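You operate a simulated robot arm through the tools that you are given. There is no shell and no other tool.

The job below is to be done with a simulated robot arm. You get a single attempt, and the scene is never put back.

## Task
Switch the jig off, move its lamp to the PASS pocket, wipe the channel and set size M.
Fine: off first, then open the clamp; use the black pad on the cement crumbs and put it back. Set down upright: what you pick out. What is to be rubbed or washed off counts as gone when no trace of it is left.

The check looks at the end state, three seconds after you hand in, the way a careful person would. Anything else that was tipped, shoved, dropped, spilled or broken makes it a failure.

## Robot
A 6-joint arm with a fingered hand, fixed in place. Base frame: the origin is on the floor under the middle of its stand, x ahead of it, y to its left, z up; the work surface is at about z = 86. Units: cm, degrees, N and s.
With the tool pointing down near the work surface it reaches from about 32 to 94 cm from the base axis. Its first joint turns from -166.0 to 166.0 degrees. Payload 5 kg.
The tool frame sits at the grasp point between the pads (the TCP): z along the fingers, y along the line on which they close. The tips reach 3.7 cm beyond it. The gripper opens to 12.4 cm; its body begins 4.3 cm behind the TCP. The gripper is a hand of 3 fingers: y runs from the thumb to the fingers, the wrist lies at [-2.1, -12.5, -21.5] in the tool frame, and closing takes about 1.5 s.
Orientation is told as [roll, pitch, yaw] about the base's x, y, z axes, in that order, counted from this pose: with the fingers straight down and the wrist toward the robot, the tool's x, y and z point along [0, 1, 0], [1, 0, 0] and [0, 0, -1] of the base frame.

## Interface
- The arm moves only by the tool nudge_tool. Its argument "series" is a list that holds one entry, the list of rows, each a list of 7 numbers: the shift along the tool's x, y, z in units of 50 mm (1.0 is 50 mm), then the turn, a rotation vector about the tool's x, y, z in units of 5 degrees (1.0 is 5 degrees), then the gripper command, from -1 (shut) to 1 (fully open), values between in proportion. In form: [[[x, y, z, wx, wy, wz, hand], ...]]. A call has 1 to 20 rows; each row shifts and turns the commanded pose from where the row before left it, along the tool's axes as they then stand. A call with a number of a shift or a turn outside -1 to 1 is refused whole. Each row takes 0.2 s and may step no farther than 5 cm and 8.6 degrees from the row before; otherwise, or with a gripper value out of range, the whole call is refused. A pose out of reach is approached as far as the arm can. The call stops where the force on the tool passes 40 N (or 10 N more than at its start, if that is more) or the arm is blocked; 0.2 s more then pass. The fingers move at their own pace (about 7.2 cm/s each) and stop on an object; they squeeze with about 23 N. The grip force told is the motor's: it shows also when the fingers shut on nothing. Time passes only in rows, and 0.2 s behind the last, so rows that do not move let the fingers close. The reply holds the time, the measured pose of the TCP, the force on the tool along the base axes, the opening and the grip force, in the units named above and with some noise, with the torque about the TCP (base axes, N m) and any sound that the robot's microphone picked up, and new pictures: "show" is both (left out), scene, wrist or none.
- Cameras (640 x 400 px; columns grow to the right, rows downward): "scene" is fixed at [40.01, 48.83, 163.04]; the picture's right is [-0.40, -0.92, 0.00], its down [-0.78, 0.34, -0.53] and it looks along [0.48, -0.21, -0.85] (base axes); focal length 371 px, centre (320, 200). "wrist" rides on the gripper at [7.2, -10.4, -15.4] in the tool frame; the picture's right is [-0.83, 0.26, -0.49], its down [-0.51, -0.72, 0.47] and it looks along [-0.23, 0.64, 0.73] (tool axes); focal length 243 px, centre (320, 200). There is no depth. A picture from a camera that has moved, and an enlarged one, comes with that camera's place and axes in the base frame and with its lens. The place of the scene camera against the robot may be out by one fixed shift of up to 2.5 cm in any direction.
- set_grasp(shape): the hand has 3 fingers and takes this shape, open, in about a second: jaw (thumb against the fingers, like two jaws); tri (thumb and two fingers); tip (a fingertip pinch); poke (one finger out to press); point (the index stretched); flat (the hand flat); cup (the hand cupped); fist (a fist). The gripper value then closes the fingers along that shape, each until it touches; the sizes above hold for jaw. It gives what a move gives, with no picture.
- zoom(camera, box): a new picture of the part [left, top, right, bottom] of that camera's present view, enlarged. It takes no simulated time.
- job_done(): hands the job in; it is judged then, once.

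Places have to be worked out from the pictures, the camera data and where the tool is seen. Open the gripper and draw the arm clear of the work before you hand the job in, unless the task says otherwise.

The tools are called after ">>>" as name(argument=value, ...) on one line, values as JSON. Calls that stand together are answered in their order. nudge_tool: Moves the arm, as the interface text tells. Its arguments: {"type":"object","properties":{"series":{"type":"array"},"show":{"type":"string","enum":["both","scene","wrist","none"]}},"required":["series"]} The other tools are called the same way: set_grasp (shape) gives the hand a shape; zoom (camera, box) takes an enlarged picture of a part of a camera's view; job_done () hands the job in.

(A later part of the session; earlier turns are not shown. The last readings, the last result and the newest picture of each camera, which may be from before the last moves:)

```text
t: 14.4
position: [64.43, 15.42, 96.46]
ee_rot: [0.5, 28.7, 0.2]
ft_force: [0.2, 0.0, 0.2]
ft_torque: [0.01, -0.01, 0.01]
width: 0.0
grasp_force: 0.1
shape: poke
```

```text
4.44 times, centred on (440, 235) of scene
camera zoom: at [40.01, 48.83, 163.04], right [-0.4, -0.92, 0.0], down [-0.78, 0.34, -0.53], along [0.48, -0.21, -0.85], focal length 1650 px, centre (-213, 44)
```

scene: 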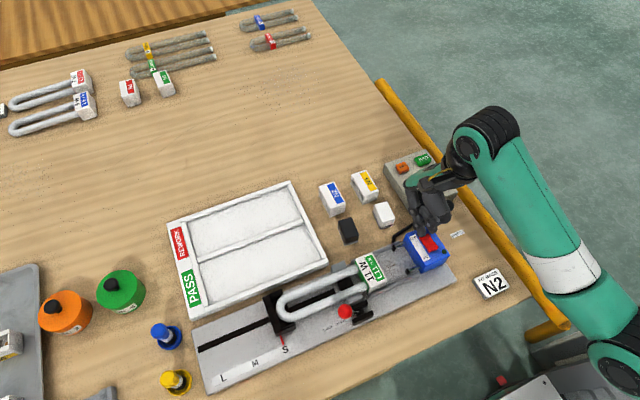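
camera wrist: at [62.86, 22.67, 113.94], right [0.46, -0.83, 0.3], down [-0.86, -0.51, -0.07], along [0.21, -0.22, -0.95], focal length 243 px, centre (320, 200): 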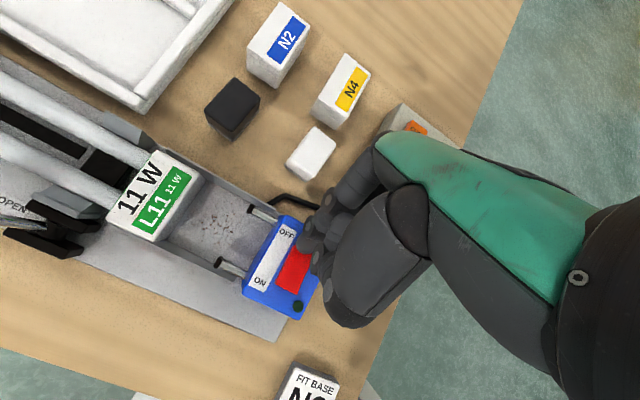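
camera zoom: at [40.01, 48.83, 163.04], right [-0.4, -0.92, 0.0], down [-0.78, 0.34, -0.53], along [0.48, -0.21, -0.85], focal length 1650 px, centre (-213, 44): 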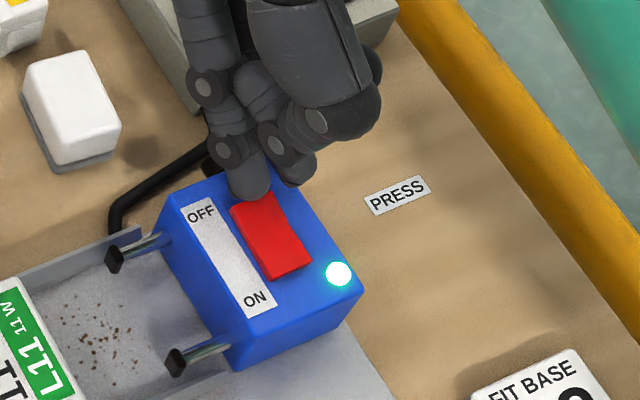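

The rocker springs back when released. The fingertip had slid to the very end of the rocker (x≈63) and most likely pressed on the box rim. I will press again about 0.9 cm further in, so the tip pushes only the rocker and deeper.

>>> nudge_tool(series=[[[-0.02, -0.098, -0.03, 0, 0, 0, 1], [-0.02, -0.098, 0.04, 0, 0, 0, 1], [0, 0, 0, 0, 0, 0, 1]]], show="none")

>>> zoom(camera="wrist", box=[220, 180, 360, 300])

>>> zoom(camera="scene", box=[400, 190, 480, 280])

```text
t: 15.2
position: [63.53, 15.18, 96.81]
ee_rot: [0.6, 28.6, 0.2]
ft_force: [-0.3, -0.3, -0.2]
ft_torque: [0.0, 0.01, -0.01]
width: 0.0
grasp_force: 0.1
shape: poke
```

```text
3.33 times, centred on (290, 240) of wrist
camera zoom: at [61.92, 22.43, 115.24], right [0.47, -0.83, 0.3], down [-0.86, -0.51, -0.07], along [0.21, -0.22, -0.95], focal length 809 px, centre (420, 67)
```

zoom: 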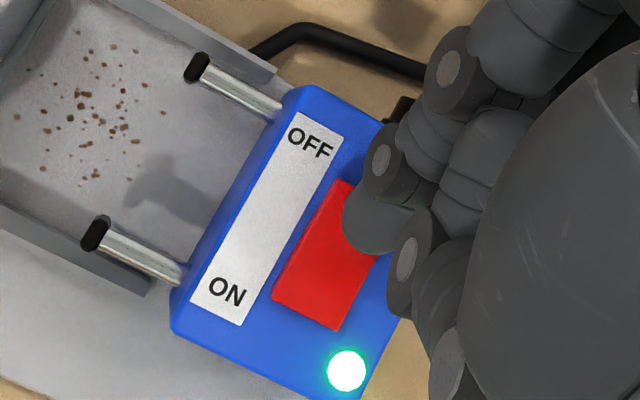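

```text
4.44 times, centred on (440, 235) of scene
camera zoom: at [40.01, 48.83, 163.04], right [-0.4, -0.92, 0.0], down [-0.78, 0.34, -0.53], along [0.48, -0.21, -0.85], focal length 1650 px, centre (-213, 44)
```

zoom: 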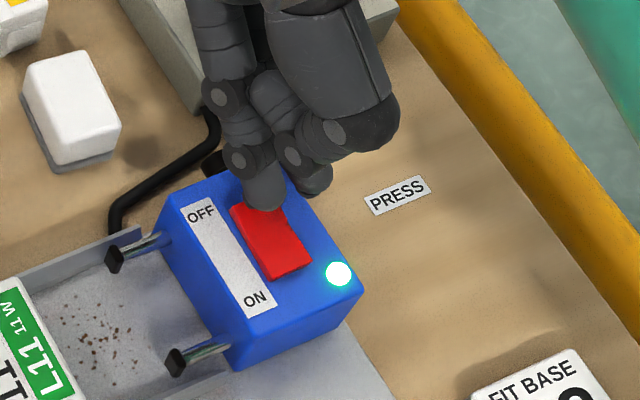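

The second, curled finger sits almost as low as the index tip, so it probably lands on the rocker or box and stops the throw. I will back off along the finger axis and try the point shape, to see if the index stands out further.

>>> nudge_tool(series=[[[0, 0, -0.6, 0, 0, 0, 1], [0, 0, -0.7, 0, 0, 0, 1], [0, 0, -0.7, 0, 0, 0, 1], [0, 0, 0, 0, 0, 0, 1]]], show="none")

>>> zoom(camera="scene", box=[380, 110, 540, 240])

>>> set_grasp(shape="point")

>>> zoom(camera="scene", box=[380, 110, 540, 240])

>>> zoom(camera="wrist", box=[180, 100, 400, 320])

```text
t: 16.2
position: [69.69, 15.46, 104.26]
ee_rot: [0.5, 28.5, 0.2]
ft_force: [0.2, 0.2, -0.4]
ft_torque: [0.0, -0.01, 0.01]
width: 0.01
grasp_force: 0.1
shape: poke
out of reach, approached as far as the arm can: row 2, 3
```

```text
3.08 times, centred on (460, 175) of scene
camera zoom: at [40.01, 48.83, 163.04], right [-0.4, -0.92, 0.0], down [-0.78, 0.34, -0.53], along [0.48, -0.21, -0.85], focal length 1142 px, centre (-111, 277)
```

zoom: 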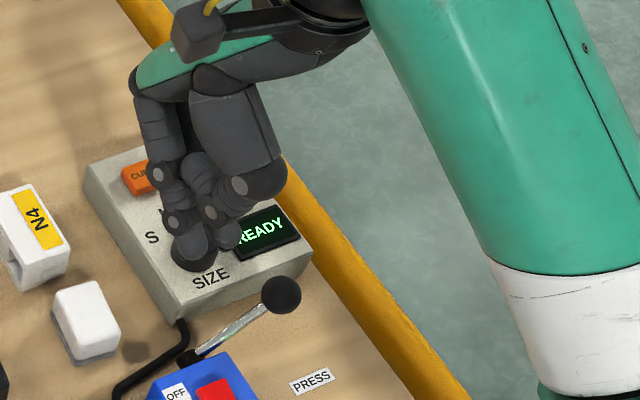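

```text
t: 17.1
position: [69.71, 15.54, 104.13]
ee_rot: [0.5, 28.5, 0.2]
ft_force: [0.6, -0.3, -0.6]
ft_torque: [0.01, 0.01, 0.01]
width: 0.02
grasp_force: 0.0
shape: point
```

```text
3.08 times, centred on (460, 175) of scene
camera zoom: at [40.01, 48.83, 163.04], right [-0.4, -0.92, 0.0], down [-0.78, 0.34, -0.53], along [0.48, -0.21, -0.85], focal length 1142 px, centre (-111, 277)
```

zoom: 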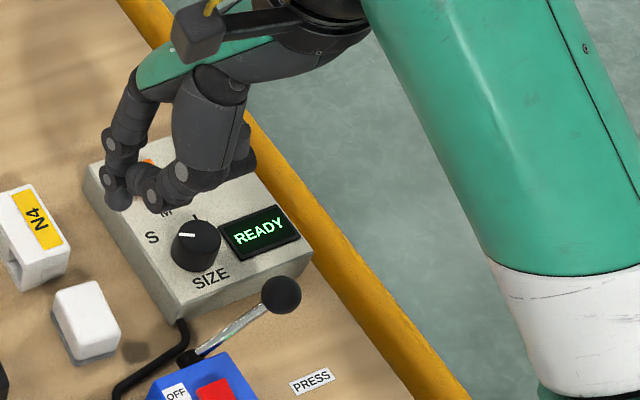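

```text
1.82 times, centred on (290, 210) of wrist
camera zoom: at [68.09, 22.66, 122.57], right [0.46, -0.83, 0.3], down [-0.86, -0.51, -0.07], along [0.21, -0.22, -0.95], focal length 441 px, centre (374, 182)
```

zoom: 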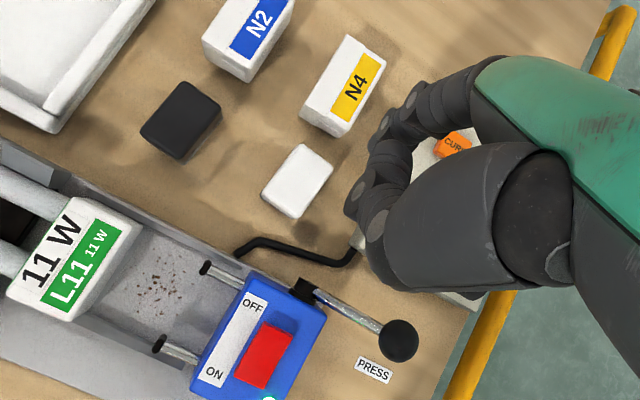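

In the point shape the index stands more apart from the others. I will zoom in closer on the hand to locate its tip.

>>> zoom(camera="scene", box=[380, 120, 460, 190])

>>> zoom(camera="wrist", box=[290, 130, 380, 270])

```text
5.71 times, centred on (420, 155) of scene
camera zoom: at [40.01, 48.83, 163.04], right [-0.4, -0.92, 0.0], down [-0.78, 0.34, -0.53], along [0.48, -0.21, -0.85], focal length 2121 px, centre (-251, 457)
```

zoom: 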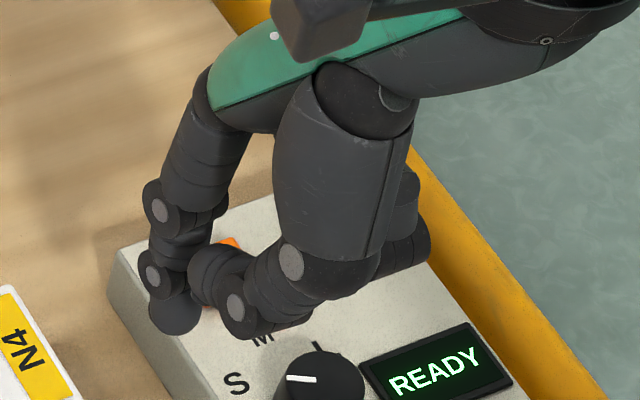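

```text
2.86 times, centred on (335, 200) of wrist
camera zoom: at [68.09, 22.66, 122.57], right [0.46, -0.83, 0.3], down [-0.86, -0.51, -0.07], along [0.21, -0.22, -0.95], focal length 693 px, centre (277, 200)
```

zoom: 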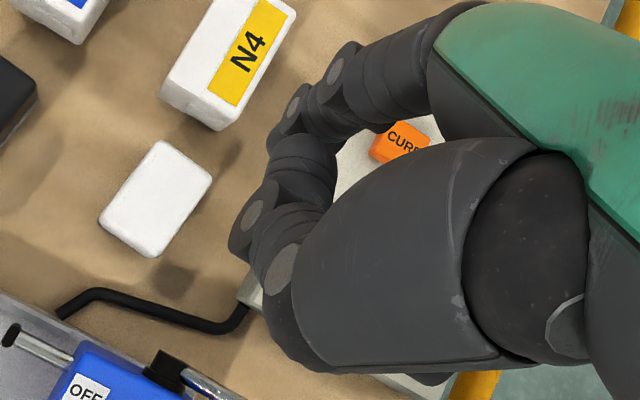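

The switch most likely flipped, and then the finger pressing against the rocker's end face dragged it back on the way up. I will return to the poke shape with an added 10° roll, so that the index tip is clearly lowest, and hover further in at x≈62.

>>> set_grasp(shape="poke")

>>> nudge_tool(series=[[[0, -0.131, 0.6, 0, 0, 0, 1], [0, -0.131, 0.5, 0, 0, 0, 1], [0, -0.131, 0.3, 0, 0, 0, 1], [0, 0, 0, 0, -0.879, 0.477, 1], [0, 0, 0, 0, -0.879, 0.477, 1], [0, 0, 0, 0, 0, 0, 1]]])

>>> zoom(camera="scene", box=[400, 180, 480, 270])

>>> zoom(camera="wrist", box=[220, 180, 360, 300])

```text
t: 18.0
position: [69.73, 15.5, 104.17]
ee_rot: [0.5, 28.4, 0.3]
ft_force: [0.6, 0.0, 0.6]
ft_torque: [-0.04, 0.04, 0.0]
width: 0.0
grasp_force: 0.1
shape: poke
```

```text
t: 19.4
position: [64.6, 15.48, 98.94]
ee_rot: [-10.9, 28.0, -5.1]
ft_force: [-0.2, 0.4, -0.6]
ft_torque: [-0.01, 0.02, -0.02]
width: 0.0
grasp_force: 0.1
shape: poke
camera wrist: at [62.98, 25.78, 115.71], right [0.46, -0.77, 0.44], down [-0.86, -0.51, 0.01], along [0.21, -0.39, -0.9], focal length 243 px, centre (320, 200)
```

scene: 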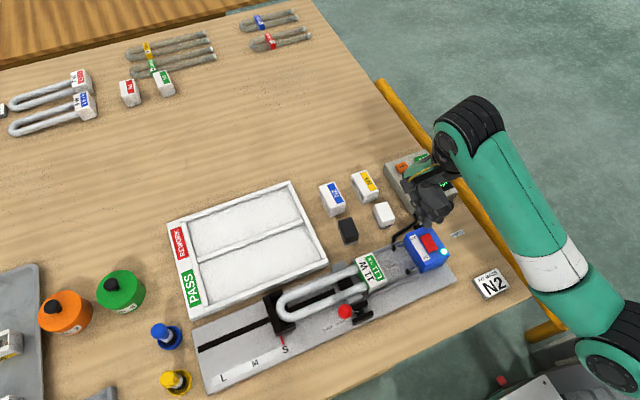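
wrist: 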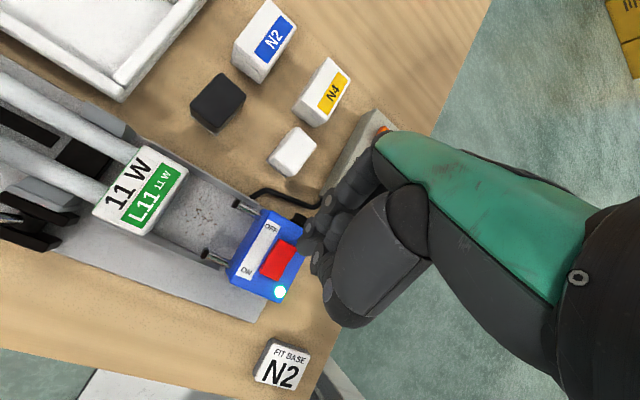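

```text
4.44 times, centred on (440, 225) of scene
camera zoom: at [40.01, 48.83, 163.04], right [-0.4, -0.92, 0.0], down [-0.78, 0.34, -0.53], along [0.48, -0.21, -0.85], focal length 1650 px, centre (-213, 89)
```

zoom: 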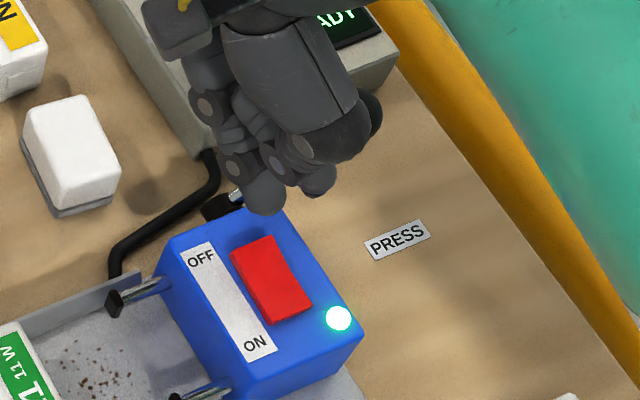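

```text
3.33 times, centred on (290, 240) of wrist
camera zoom: at [62.98, 25.78, 115.71], right [0.46, -0.77, 0.44], down [-0.86, -0.51, 0.01], along [0.21, -0.39, -0.9], focal length 809 px, centre (420, 67)
```

zoom: 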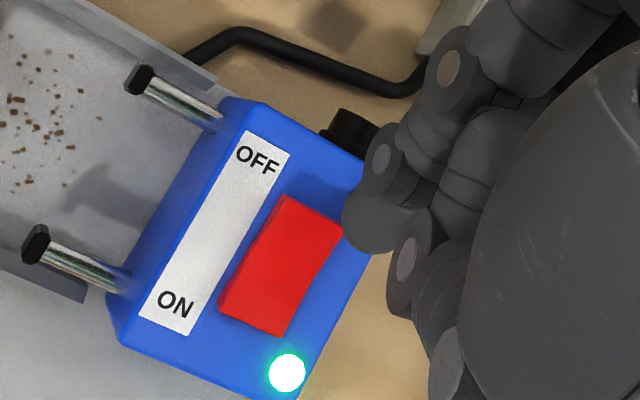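

Now the index tip is clearly the lowest point, at about (63.0, 16.1, 95.4). I will move it to about (62.1, 16.45, 93.2), over the OFF half but inside its end.

>>> nudge_tool(series=[[[0.159, 0.024, 0.463, 0, 0, 0, 1], [0, 0, 0, 0, 0, 0, 1]]])

>>> zoom(camera="scene", box=[400, 190, 480, 280])

>>> zoom(camera="wrist", box=[220, 180, 360, 300])

```text
t: 20.0
position: [63.67, 16.02, 96.75]
ee_rot: [-10.8, 28.1, -5.2]
ft_force: [-0.6, 0.4, -0.2]
ft_torque: [-0.04, 0.02, 0.01]
width: 0.0
grasp_force: 0.0
shape: poke
camera wrist: at [61.95, 26.27, 113.65], right [0.47, -0.77, 0.44], down [-0.86, -0.51, 0.02], along [0.21, -0.39, -0.9], focal length 243 px, centre (320, 200)
```

scene: 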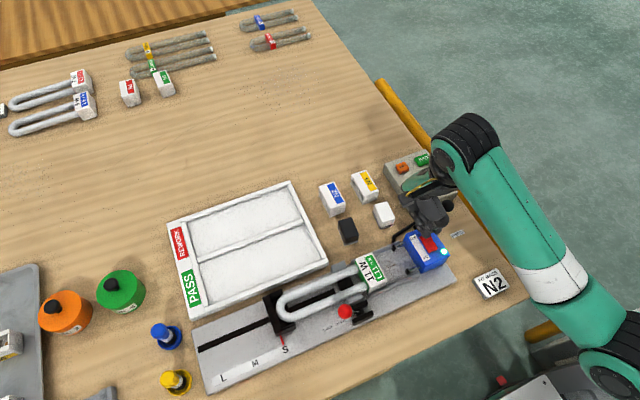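
wrist: 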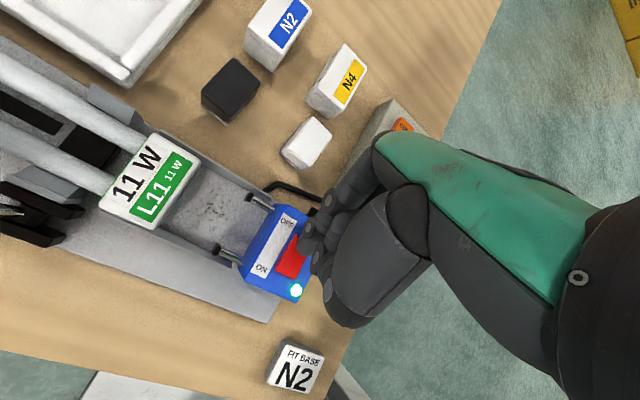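

```text
4.44 times, centred on (440, 235) of scene
camera zoom: at [40.01, 48.83, 163.04], right [-0.4, -0.92, 0.0], down [-0.78, 0.34, -0.53], along [0.48, -0.21, -0.85], focal length 1650 px, centre (-213, 44)
```

zoom: 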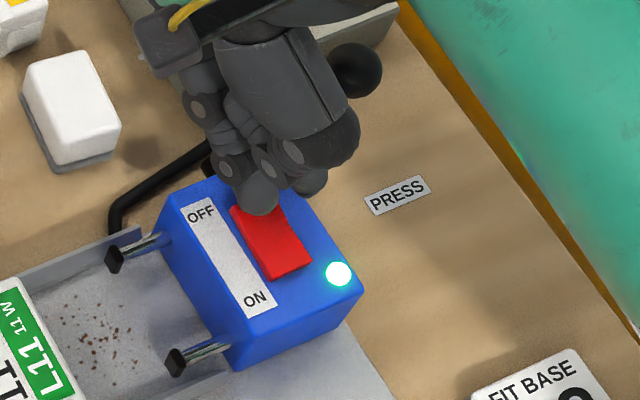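

```text
3.33 times, centred on (290, 240) of wrist
camera zoom: at [61.95, 26.27, 113.65], right [0.47, -0.77, 0.44], down [-0.86, -0.51, 0.02], along [0.21, -0.39, -0.9], focal length 809 px, centre (420, 67)
```

zoom: 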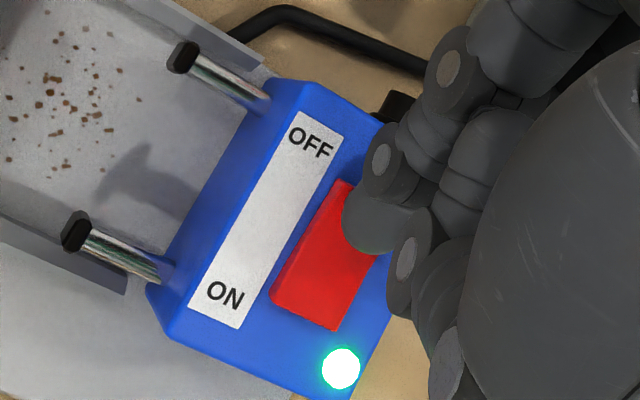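

The tip is at about (62.2, 16.6, 93.2), over the OFF half. I will press straight down in fine steps.

>>> nudge_tool(series=[[[0.011, 0.028, 0.052, 0, 0, 0, 1], [0.011, 0.028, 0.052, 0, 0, 0, 1], [0.011, 0.02, 0.056, 0, 0, 0, 1], [0.011, 0.02, 0.056, 0, 0, 0, 1], [0.011, 0.02, 0.056, 0, 0, 0, 1], [0.011, 0.02, 0.056, 0, 0, 0, 1], [0.011, 0.02, 0.056, 0, 0, 0, 1]]])

>>> zoom(camera="scene", box=[400, 190, 480, 280])

>>> zoom(camera="wrist", box=[220, 180, 360, 300])

```text
t: 21.3
position: [63.77, 16.01, 95.83]
ee_rot: [-10.6, 27.4, -5.2]
ft_force: [-2.8, -0.5, 19.1]
ft_torque: [0.05, 0.35, 0.02]
width: 0.0
grasp_force: 0.0
shape: poke
stopped in row 6: the force on the tool passed its limit at 44 N (the readings are from after the stop); the commanded pose is now the measured one
camera wrist: at [61.9, 26.23, 112.72], right [0.46, -0.77, 0.44], down [-0.86, -0.51, 0.0], along [0.22, -0.38, -0.9], focal length 243 px, centre (320, 200)
```

scene: 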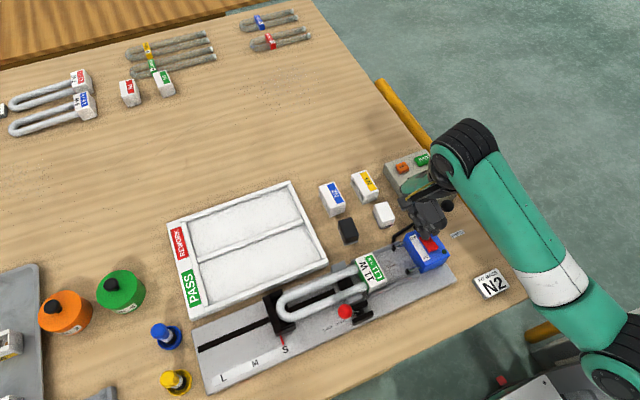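
wrist: 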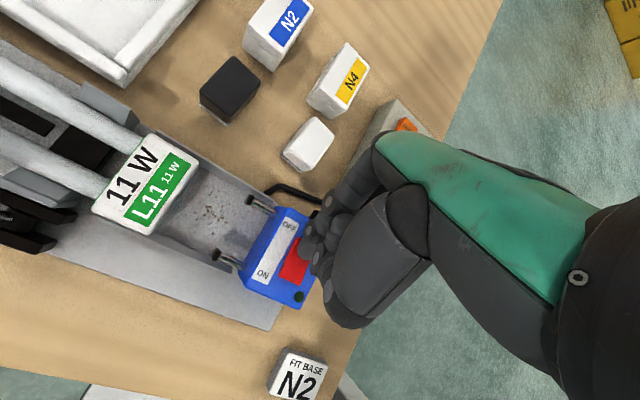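

```text
4.44 times, centred on (440, 235) of scene
camera zoom: at [40.01, 48.83, 163.04], right [-0.4, -0.92, 0.0], down [-0.78, 0.34, -0.53], along [0.48, -0.21, -0.85], focal length 1650 px, centre (-213, 44)
```

zoom: 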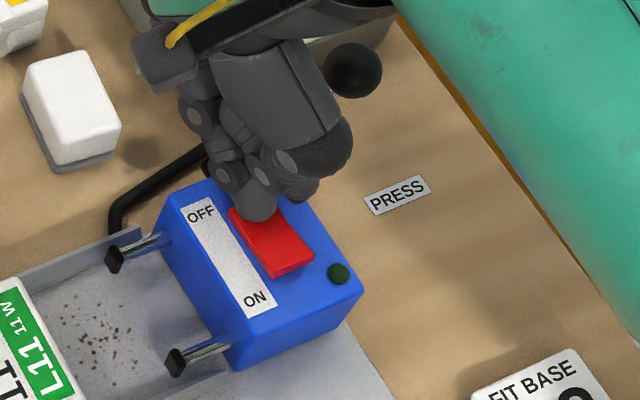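

```text
3.33 times, centred on (290, 240) of wrist
camera zoom: at [61.9, 26.23, 112.72], right [0.46, -0.77, 0.44], down [-0.86, -0.51, 0.0], along [0.22, -0.38, -0.9], focal length 809 px, centre (420, 67)
```

zoom: 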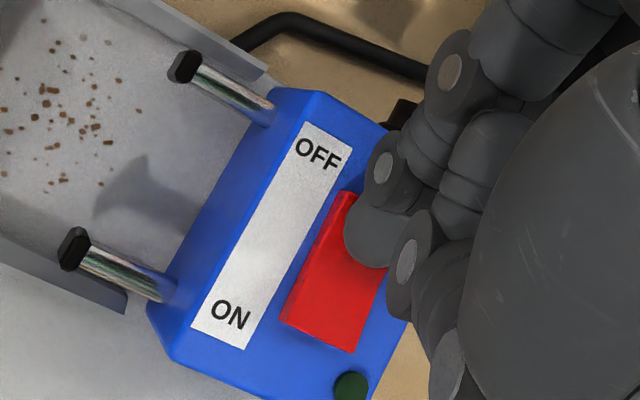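

The light is off with about 19 N still on the tip. I will press a little more to complete the throw, and then lift straight up and check.

>>> nudge_tool(series=[[[0.004, 0.01, 0.018, 0, 0, 0, 1], [0.004, 0.01, 0.018, 0, 0, 0, 1], [0.004, 0.01, 0.018, 0, 0, 0, 1], [0, 0, 0, 0, 0, 0, 1]]], show="none")

>>> nudge_tool(series=[[[-0.011, -0.028, -0.052, 0, 0, 0, 1], [-0.011, -0.028, -0.052, 0, 0, 0, 1], [0, 0, 0, 0, 0, 0, 1]]], show="none")

>>> zoom(camera="scene", box=[400, 190, 480, 280])

>>> nudge_tool(series=[[[-0.011, -0.028, -0.052, 0, 0, 0, 1], [-0.011, -0.028, -0.052, 0, 0, 0, 1], [-0.011, -0.028, -0.052, 0, 0, 0, 1], [0, 0, 0, 0, 0, 0, 1]]], show="none")

>>> zoom(camera="scene", box=[400, 190, 480, 280])

```text
t: 22.1
position: [64.01, 16.04, 95.89]
ee_rot: [-10.2, 26.7, -5.0]
ft_force: [-0.2, -0.7, 18.9]
ft_torque: [0.02, 0.27, -0.01]
width: 0.0
grasp_force: 0.0
shape: poke
stopped in row 3: the force on the tool passed its limit at 42 N (the readings are from after the stop); the commanded pose is now the measured one
```

```text
t: 22.9
position: [63.86, 15.96, 96.16]
ee_rot: [-10.4, 27.2, -5.2]
ft_force: [-0.6, 0.9, 1.0]
ft_torque: [0.0, 0.05, 0.03]
width: 0.0
grasp_force: 0.2
shape: poke
```

```text
4.44 times, centred on (440, 235) of scene
camera zoom: at [40.01, 48.83, 163.04], right [-0.4, -0.92, 0.0], down [-0.78, 0.34, -0.53], along [0.48, -0.21, -0.85], focal length 1650 px, centre (-213, 44)
```

zoom: 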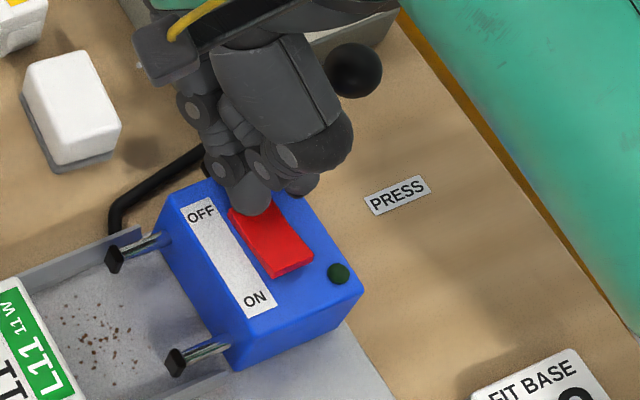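

```text
t: 23.9
position: [63.95, 16.02, 97.11]
ee_rot: [-10.4, 27.0, -5.1]
ft_force: [0.0, 0.0, -0.6]
ft_torque: [0.02, -0.02, 0.01]
width: 0.01
grasp_force: 0.0
shape: poke
```

```text
4.44 times, centred on (440, 235) of scene
camera zoom: at [40.01, 48.83, 163.04], right [-0.4, -0.92, 0.0], down [-0.78, 0.34, -0.53], along [0.48, -0.21, -0.85], focal length 1650 px, centre (-213, 44)
```

zoom: 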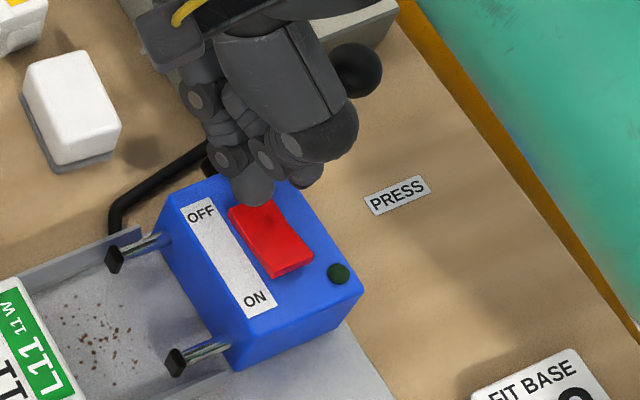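

The rocker stays at OFF and the light is dark with the finger clear, so the jig is off. I will retreat upward, take out the tilt and change to the jaw shape.

>>> nudge_tool(series=[[[0, 0, -0.7, 0, 0, 0, 1], [0, 0, -0.5, 0, 0.879, -0.477, 1], [0, 0, 0, 0, 0.879, -0.477, 1], [0, 0, 0, -1, 0, 0, 1], [0, 0, 0, -1, 0, 0, 1], [0, 0, 0, -1, 0, 0, 1], [0, 0, 0, -1, 0, 0, 1], [0, 0, 0, -1, 0, 0, 1], [0, 0, 0, -0.4, 0, 0, 1], [0, 0, 0, 0, 0, 0, 1]]])

>>> zoom(camera="scene", box=[330, 150, 490, 280])

```text
t: 26.1
position: [67.18, 16.93, 101.98]
ee_rot: [0.7, 0.5, -0.1]
ft_force: [-0.5, -1.0, -0.2]
ft_torque: [-0.02, -0.02, -0.01]
width: 0.0
grasp_force: 0.1
shape: poke
out of reach, approached as far as the arm can: row 2
camera wrist: at [56.94, 24.1, 117.34], right [0.26, -0.84, 0.48], down [-0.73, -0.5, -0.47], along [0.63, -0.22, -0.74], focal length 243 px, centre (320, 200)
```

scene: 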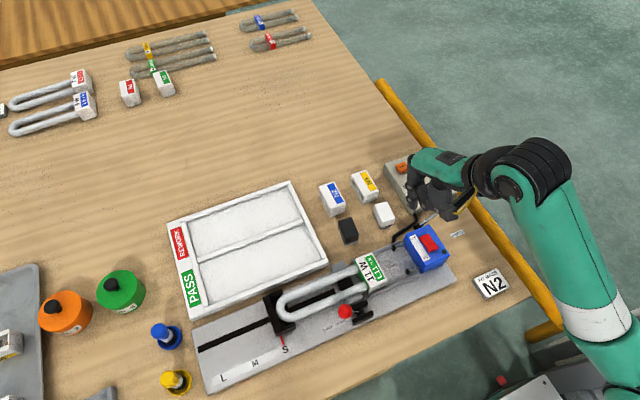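
wrist: 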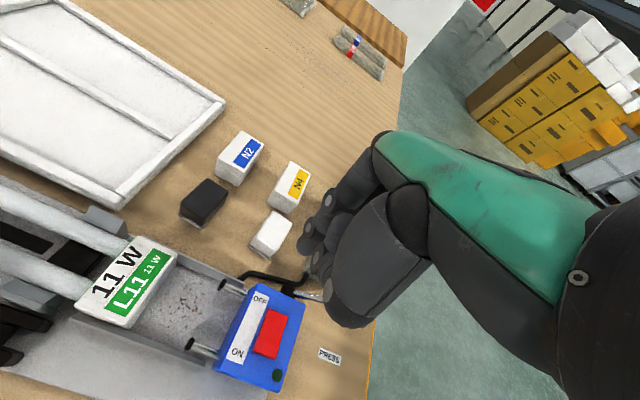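

```text
3.08 times, centred on (410, 215) of scene
camera zoom: at [40.01, 48.83, 163.04], right [-0.4, -0.92, 0.0], down [-0.78, 0.34, -0.53], along [0.48, -0.21, -0.85], focal length 1142 px, centre (43, 154)
```

zoom: 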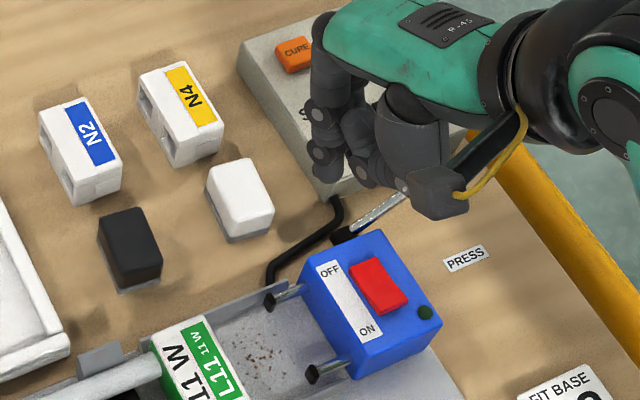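

The jig is off: dark light, dark display, finger clear. I will lift, set the jaw shape and travel over to the clamp lever with the fingers closing on the way.

>>> nudge_tool(series=[[[0, 0, -0.8, 0, 0, 0, 1], [0, 0, 0, 0, 0, 0, 1]]], show="none")

>>> set_grasp(shape="jaw")

>>> nudge_tool(series=[[[0.77, -0.357, 0, 0, 0, 0, 0], [0.77, -0.357, 0, 0, 0, 0, -0.5], [0.77, -0.357, 0, 0, 0, 0, -1], [0.77, -0.357, 0, 0, 0, 0, -1], [0.77, -0.357, 0, 0, 0, 0, -1], [0.77, -0.357, 0, 0, 0, 0, -1], [0.77, -0.357, 0, 0, 0, 0, -1], [0, 0, 0, 0, 0, 0, -1]]])

```text
t: 26.7
position: [67.14, 16.76, 106.01]
ee_rot: [0.7, 0.5, -0.1]
ft_force: [0.0, 0.3, 0.3]
ft_torque: [0.04, -0.01, -0.02]
width: 0.0
grasp_force: 0.0
shape: poke
```

```text
t: 27.6
position: [67.19, 16.75, 105.92]
ee_rot: [0.7, 0.4, -0.2]
ft_force: [-0.2, 0.1, 0.3]
ft_torque: [0.0, -0.01, 0.01]
width: 12.38
grasp_force: 0.0
shape: jaw
```

```text
t: 29.4
position: [54.76, 44.0, 106.45]
ee_rot: [0.7, 0.5, -0.2]
ft_force: [0.2, 0.0, 0.2]
ft_torque: [-0.04, -0.01, 0.0]
width: 0.01
grasp_force: 23.2
shape: jaw
camera wrist: at [44.58, 51.1, 121.91], right [0.26, -0.84, 0.48], down [-0.73, -0.5, -0.47], along [0.63, -0.22, -0.74], focal length 243 px, centre (320, 200)
```

scene: 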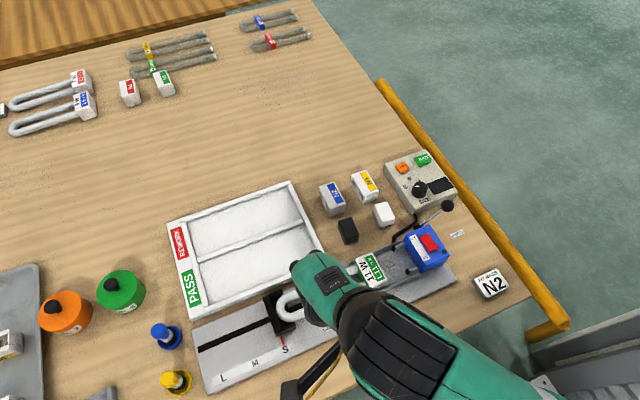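
wrist: 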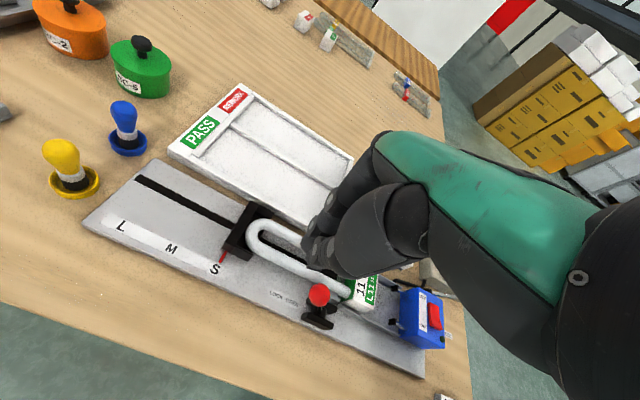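

The hand is above the plate, just beyond the lever on the LOCK side. I will zoom in to check the ball and the fingertips.

>>> zoom(camera="wrist", box=[240, 200, 400, 340])

>>> zoom(camera="wrist", box=[60, 140, 320, 320])

```text
2.86 times, centred on (320, 270) of wrist
camera zoom: at [44.58, 51.1, 121.91], right [0.26, -0.84, 0.48], down [-0.73, -0.5, -0.47], along [0.63, -0.22, -0.74], focal length 693 px, centre (320, 0)
```

zoom: 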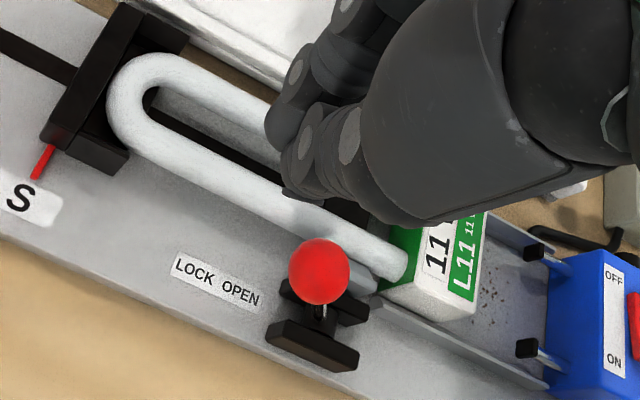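

```text
2.22 times, centred on (190, 230) of wrist
camera zoom: at [44.58, 51.1, 121.91], right [0.26, -0.84, 0.48], down [-0.73, -0.5, -0.47], along [0.63, -0.22, -0.74], focal length 539 px, centre (609, 133)
```

zoom: 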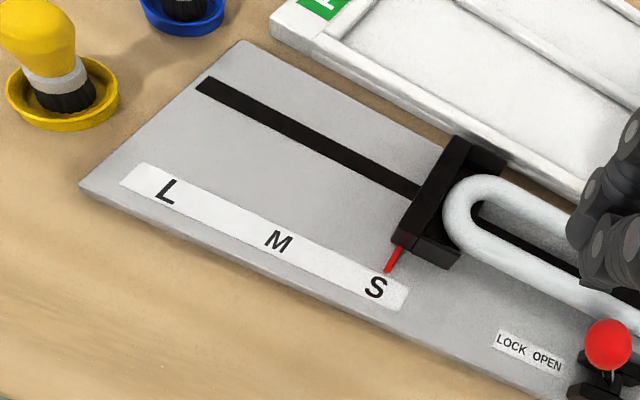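

The ball is near (54.6, 38.7, 95.2). I will lower the closed fingers beside it on the +y side, with the tips at z≈92.5, clear of the tubes at x≥58.

>>> nudge_tool(series=[[[0, 0, 0.68, 0, 0, 0, -1], [0, 0, 0.68, 0, 0, 0, -1], [0, 0, 0.66, 0, 0, 0, -1], [0, 0, 0, 0, 0, 0, -1]]])

>>> zoom(camera="wrist", box=[240, 200, 400, 400])

```text
t: 30.4
position: [54.67, 44.04, 96.38]
ee_rot: [0.7, 0.5, -0.2]
ft_force: [-1.2, 0.4, -0.1]
ft_torque: [-0.01, -0.01, 0.0]
width: 0.01
grasp_force: 23.1
shape: jaw
camera wrist: at [44.5, 51.19, 111.77], right [0.26, -0.84, 0.48], down [-0.73, -0.5, -0.47], along [0.63, -0.22, -0.74], focal length 243 px, centre (320, 200)
```

scene: 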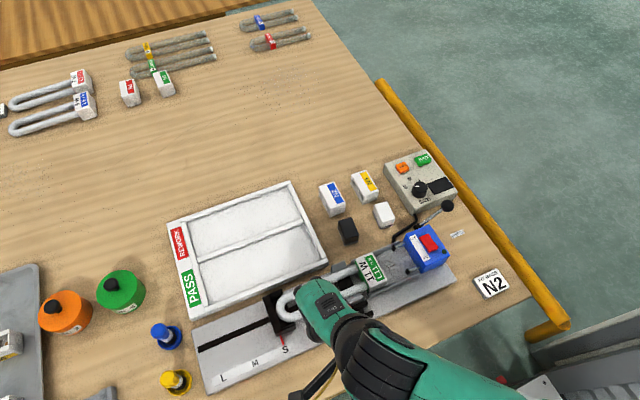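
wrist: 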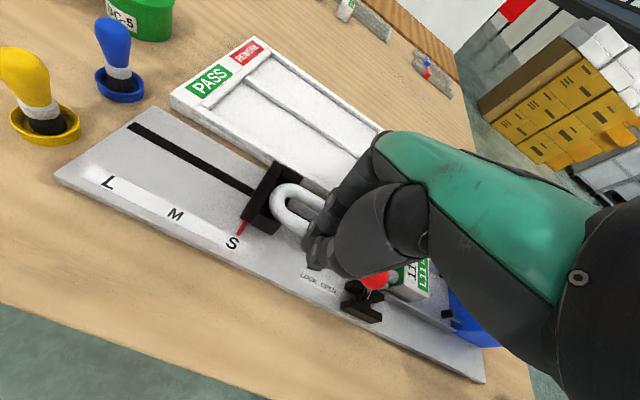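

```text
2.00 times, centred on (320, 300) of wrist
camera zoom: at [44.5, 51.19, 111.77], right [0.26, -0.84, 0.48], down [-0.73, -0.5, -0.47], along [0.63, -0.22, -0.74], focal length 485 px, centre (320, 0)
```

zoom: 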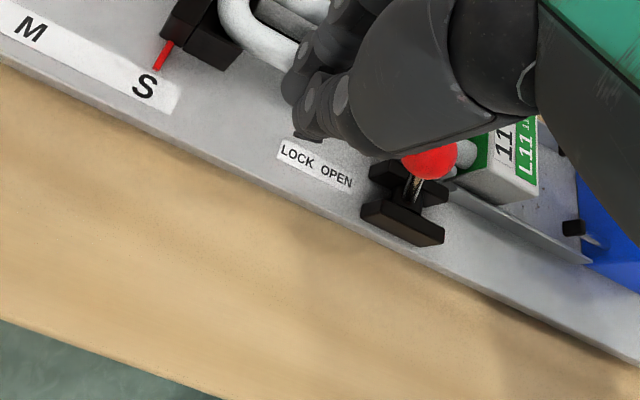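

Fingers are at the right height beside the ball with no contact. I will push toward -y in steps and watch the force.

>>> nudge_tool(series=[[[-0.24, 0, 0, 0, 0, 0, -1], [-0.24, 0, 0, 0, 0, 0, -1], [-0.24, 0, 0, 0, 0, 0, -1], [-0.24, 0, 0, 0, 0, 0, -1], [0, 0, 0, 0, 0, 0, -1]]])

>>> zoom(camera="wrist", box=[240, 200, 440, 400])

```text
t: 31.6
position: [54.46, 39.13, 96.28]
ee_rot: [0.6, 0.4, -0.1]
ft_force: [-0.3, 0.1, 0.2]
ft_torque: [0.0, -0.02, 0.0]
width: 0.0
grasp_force: 22.8
shape: jaw
camera wrist: at [44.46, 46.33, 111.69], right [0.26, -0.84, 0.48], down [-0.73, -0.5, -0.47], along [0.63, -0.22, -0.74], focal length 243 px, centre (320, 200)
```

scene: 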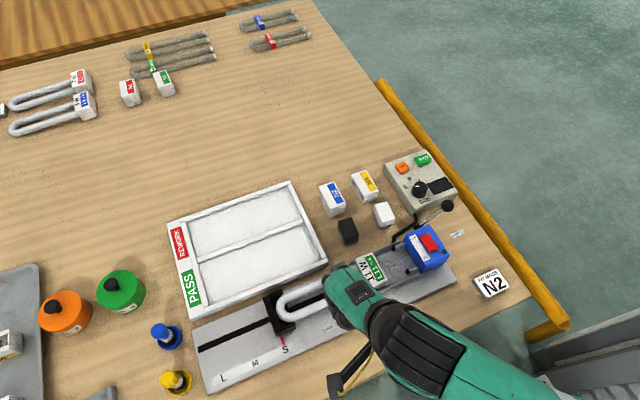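
wrist: 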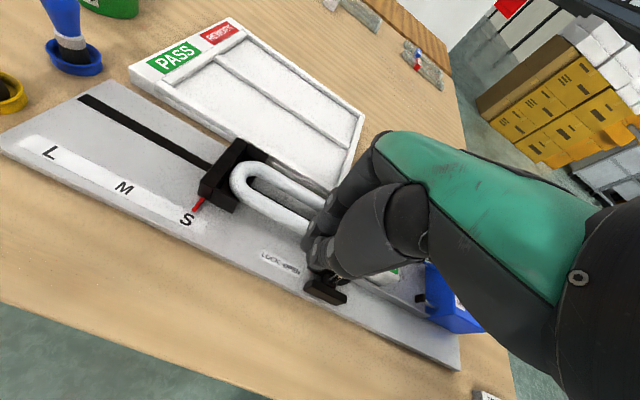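

```text
2.00 times, centred on (340, 300) of wrist
camera zoom: at [44.46, 46.33, 111.69], right [0.26, -0.84, 0.48], down [-0.73, -0.5, -0.47], along [0.63, -0.22, -0.74], focal length 485 px, centre (280, 0)
```

zoom: 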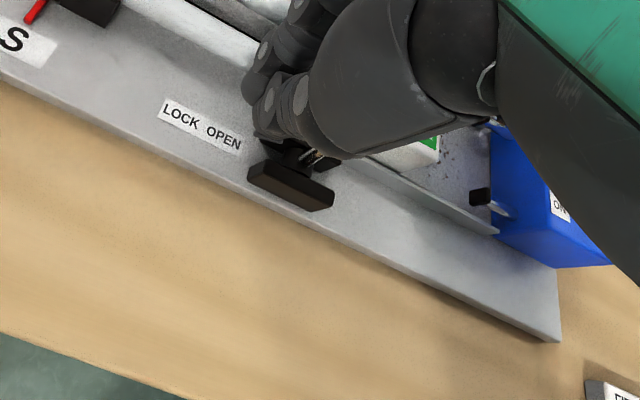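

No lasting force yet; the ball is hidden under the hand. I will keep pushing toward -y in 1 cm steps.

>>> nudge_tool(series=[[[-0.2, 0, 0, 0, 0, 0, -1], [-0.2, 0, 0, 0, 0, 0, -1], [-0.2, 0, 0, 0, 0, 0, -1], [-0.2, 0, 0, 0, 0, 0, -1], [0, 0, 0, 0, 0, 0, -1]]])

>>> zoom(camera="wrist", box=[200, 200, 400, 400])

```text
t: 32.8
position: [54.51, 35.14, 96.26]
ee_rot: [0.7, 0.4, -0.1]
ft_force: [0.2, 0.3, 0.4]
ft_torque: [0.05, 0.0, 0.03]
width: 0.03
grasp_force: 23.4
shape: jaw
camera wrist: at [44.43, 42.34, 111.6], right [0.27, -0.84, 0.48], down [-0.73, -0.5, -0.47], along [0.63, -0.22, -0.74], focal length 243 px, centre (320, 200)
```

scene: 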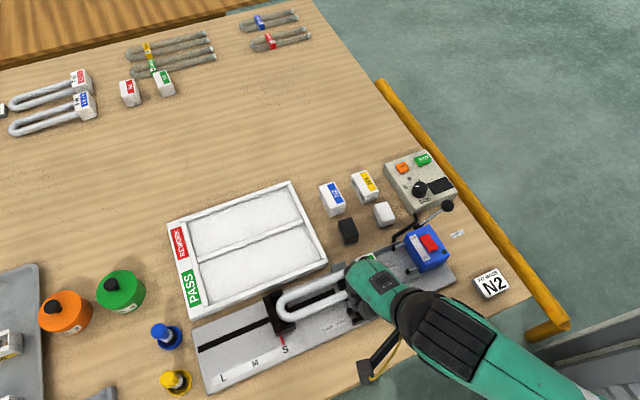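
wrist: 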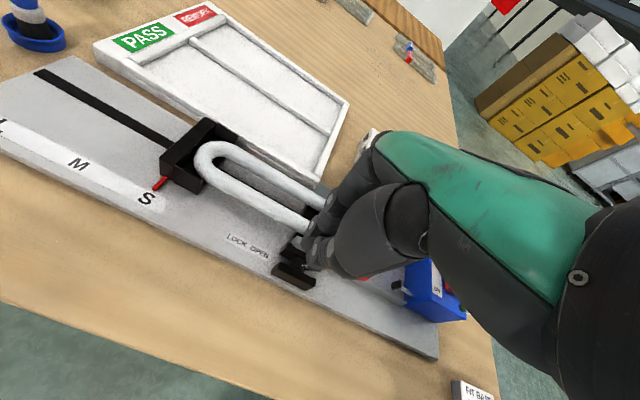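

```text
2.00 times, centred on (300, 300) of wrist
camera zoom: at [44.43, 42.34, 111.6], right [0.27, -0.84, 0.48], down [-0.73, -0.5, -0.47], along [0.63, -0.22, -0.74], focal length 485 px, centre (360, 0)
```

zoom: 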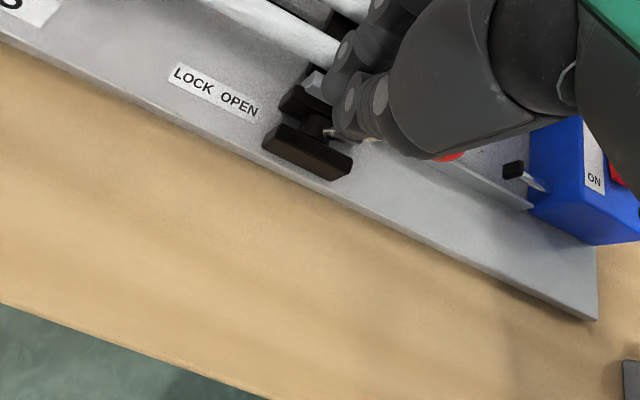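

The red ball now shows on the -y side, so the lever has swung over. I will lift up and back off to check its end position and the jaws.

>>> nudge_tool(series=[[[0.1, 0, -0.3, 0, 0, 0, -1], [0, 0, -0.8, 0, 0, 0, -1], [0, 0, -0.8, 0, 0, 0, -1], [0.8, -0.2, 0, 0, 0, 0, -1], [0.8, -0.2, 0, 0, 0, 0, -1], [0, 0, 0, 0, 0, 0, -1]]])

>>> zoom(camera="wrist", box=[240, 200, 440, 380])

>>> zoom(camera="scene", box=[310, 240, 410, 330])

```text
t: 34.2
position: [52.67, 43.54, 105.88]
ee_rot: [0.7, 0.5, -0.1]
ft_force: [-0.5, 1.0, -0.2]
ft_torque: [0.01, 0.02, 0.0]
width: 0.0
grasp_force: 23.0
shape: jaw
camera wrist: at [42.48, 50.76, 121.21], right [0.26, -0.84, 0.48], down [-0.73, -0.5, -0.47], along [0.63, -0.22, -0.74], focal length 243 px, centre (320, 200)
```

scene: 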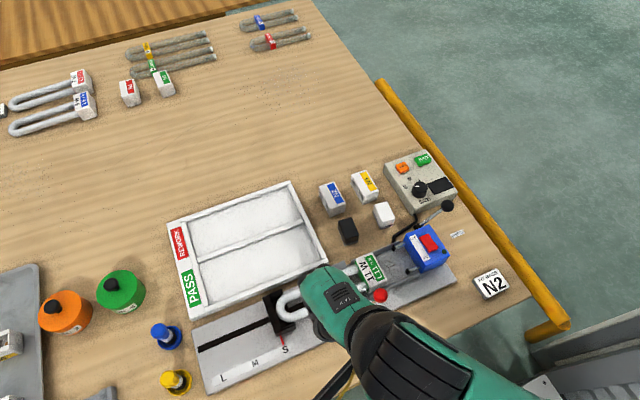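
wrist: 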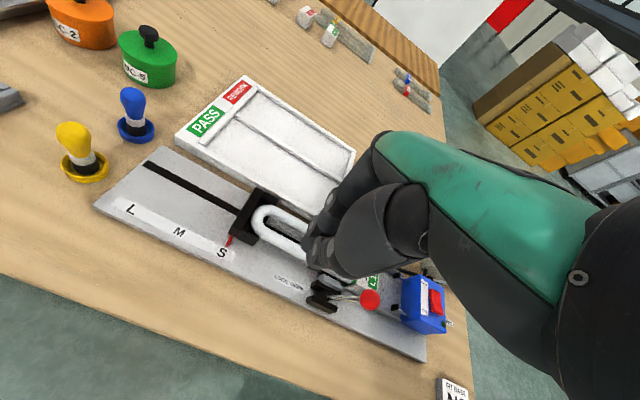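

```text
2.22 times, centred on (340, 290) of wrist
camera zoom: at [42.48, 50.76, 121.21], right [0.26, -0.84, 0.48], down [-0.73, -0.5, -0.47], along [0.63, -0.22, -0.74], focal length 539 px, centre (276, 0)
```

zoom: 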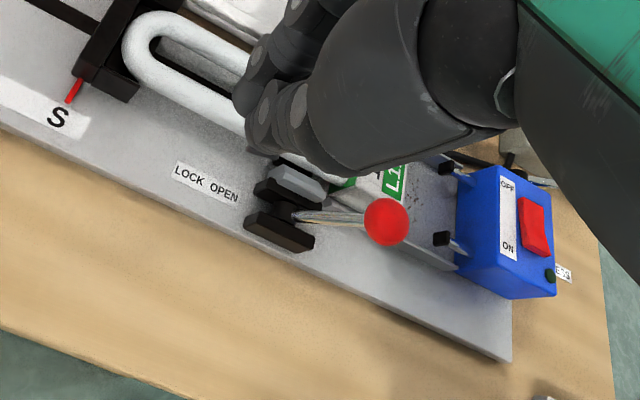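

```text
4.44 times, centred on (360, 285) of scene
camera zoom: at [40.01, 48.83, 163.04], right [-0.4, -0.92, 0.0], down [-0.78, 0.34, -0.53], along [0.48, -0.21, -0.85], focal length 1650 px, centre (142, -178)
```

zoom: 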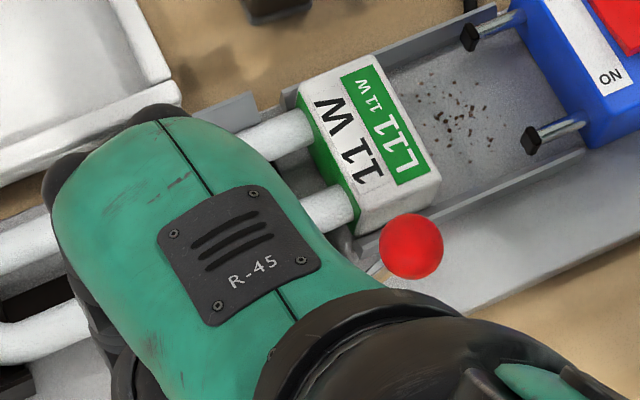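

The lever now lies on the OPEN side, leaning to -y. I will move the hand aside to the right, opening the jaw, to see whether both clamp jaws have let go and to measure the lamp.

>>> nudge_tool(series=[[[-0.8, -0.1, -0.1, 0, 0, 0, 1], [-0.8, -0.1, -0.1, 0, 0, 0, 1], [-0.8, -0.1, -0.1, 0, 0, 0, 1], [-0.8, -0.1, 0, 0, 0, 0, 1], [-0.8, -0.1, 0, 0, 0, 0, 1], [0, 0, 0, 0, 0, 0, 1]]])

>>> zoom(camera="wrist", box=[60, 100, 320, 270])

>>> zoom(camera="scene", box=[260, 230, 420, 340])

>>> zoom(camera="scene", box=[320, 230, 410, 320])

```text
t: 35.6
position: [50.15, 23.43, 107.12]
ee_rot: [0.7, 0.6, -0.1]
ft_force: [-0.1, 0.2, -0.2]
ft_torque: [0.0, -0.01, -0.01]
width: 12.36
grasp_force: 0.0
shape: jaw
camera wrist: at [40.03, 30.52, 122.53], right [0.27, -0.84, 0.48], down [-0.73, -0.5, -0.47], along [0.63, -0.22, -0.74], focal length 243 px, centre (320, 200)
```

scene: 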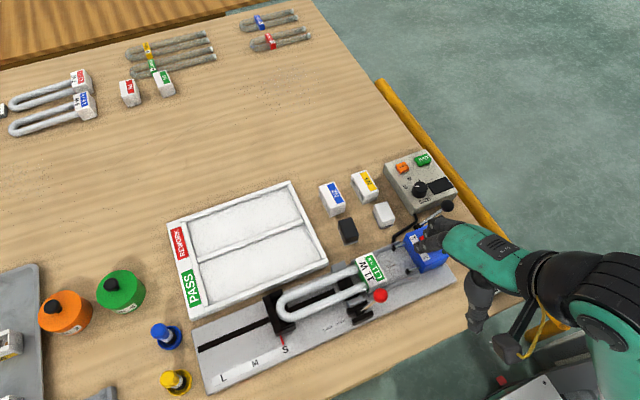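
wrist: 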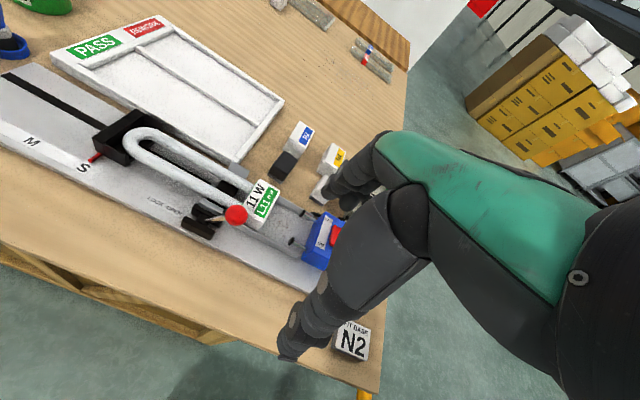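

```text
2.35 times, centred on (190, 185) of wrist
camera zoom: at [40.03, 30.52, 122.53], right [0.27, -0.84, 0.48], down [-0.73, -0.5, -0.47], along [0.63, -0.22, -0.74], focal length 571 px, centre (626, 235)
```

zoom: 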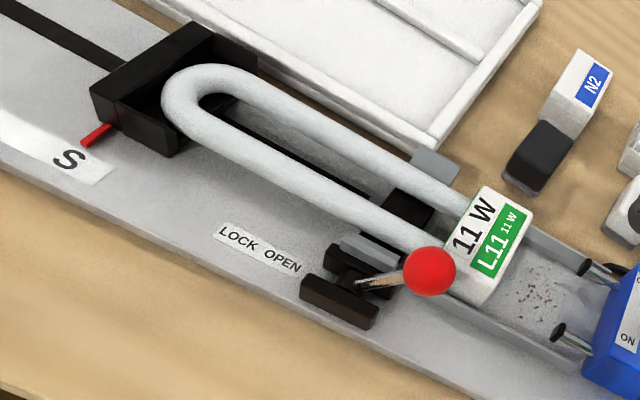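

```text
3.64 times, centred on (340, 285) of scene
camera zoom: at [40.01, 48.83, 163.04], right [-0.4, -0.92, 0.0], down [-0.78, 0.34, -0.53], along [0.48, -0.21, -0.85], focal length 1350 px, centre (247, -109)
```

zoom: 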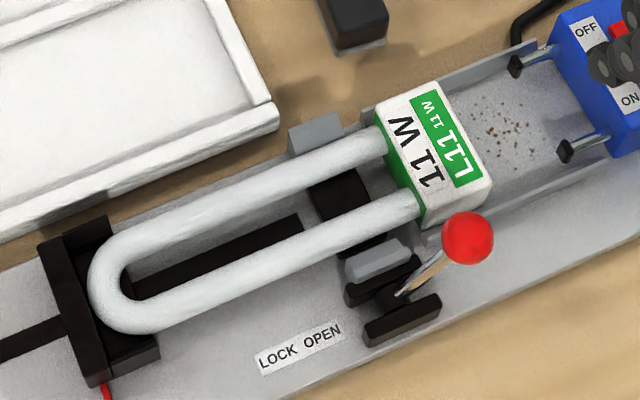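

```text
4.44 times, centred on (365, 275) of scene
camera zoom: at [40.01, 48.83, 163.04], right [-0.4, -0.92, 0.0], down [-0.78, 0.34, -0.53], along [0.48, -0.21, -0.85], focal length 1650 px, centre (120, -133)
```

zoom: 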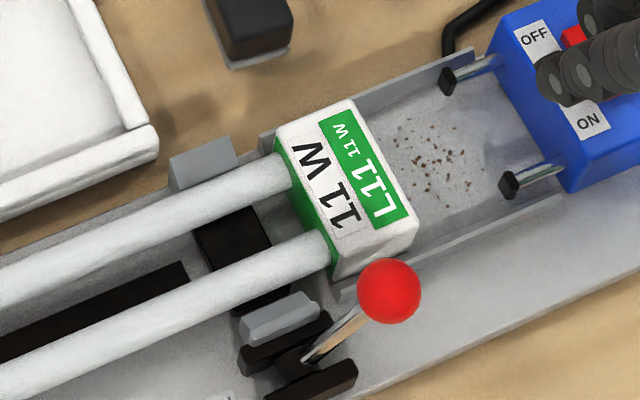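

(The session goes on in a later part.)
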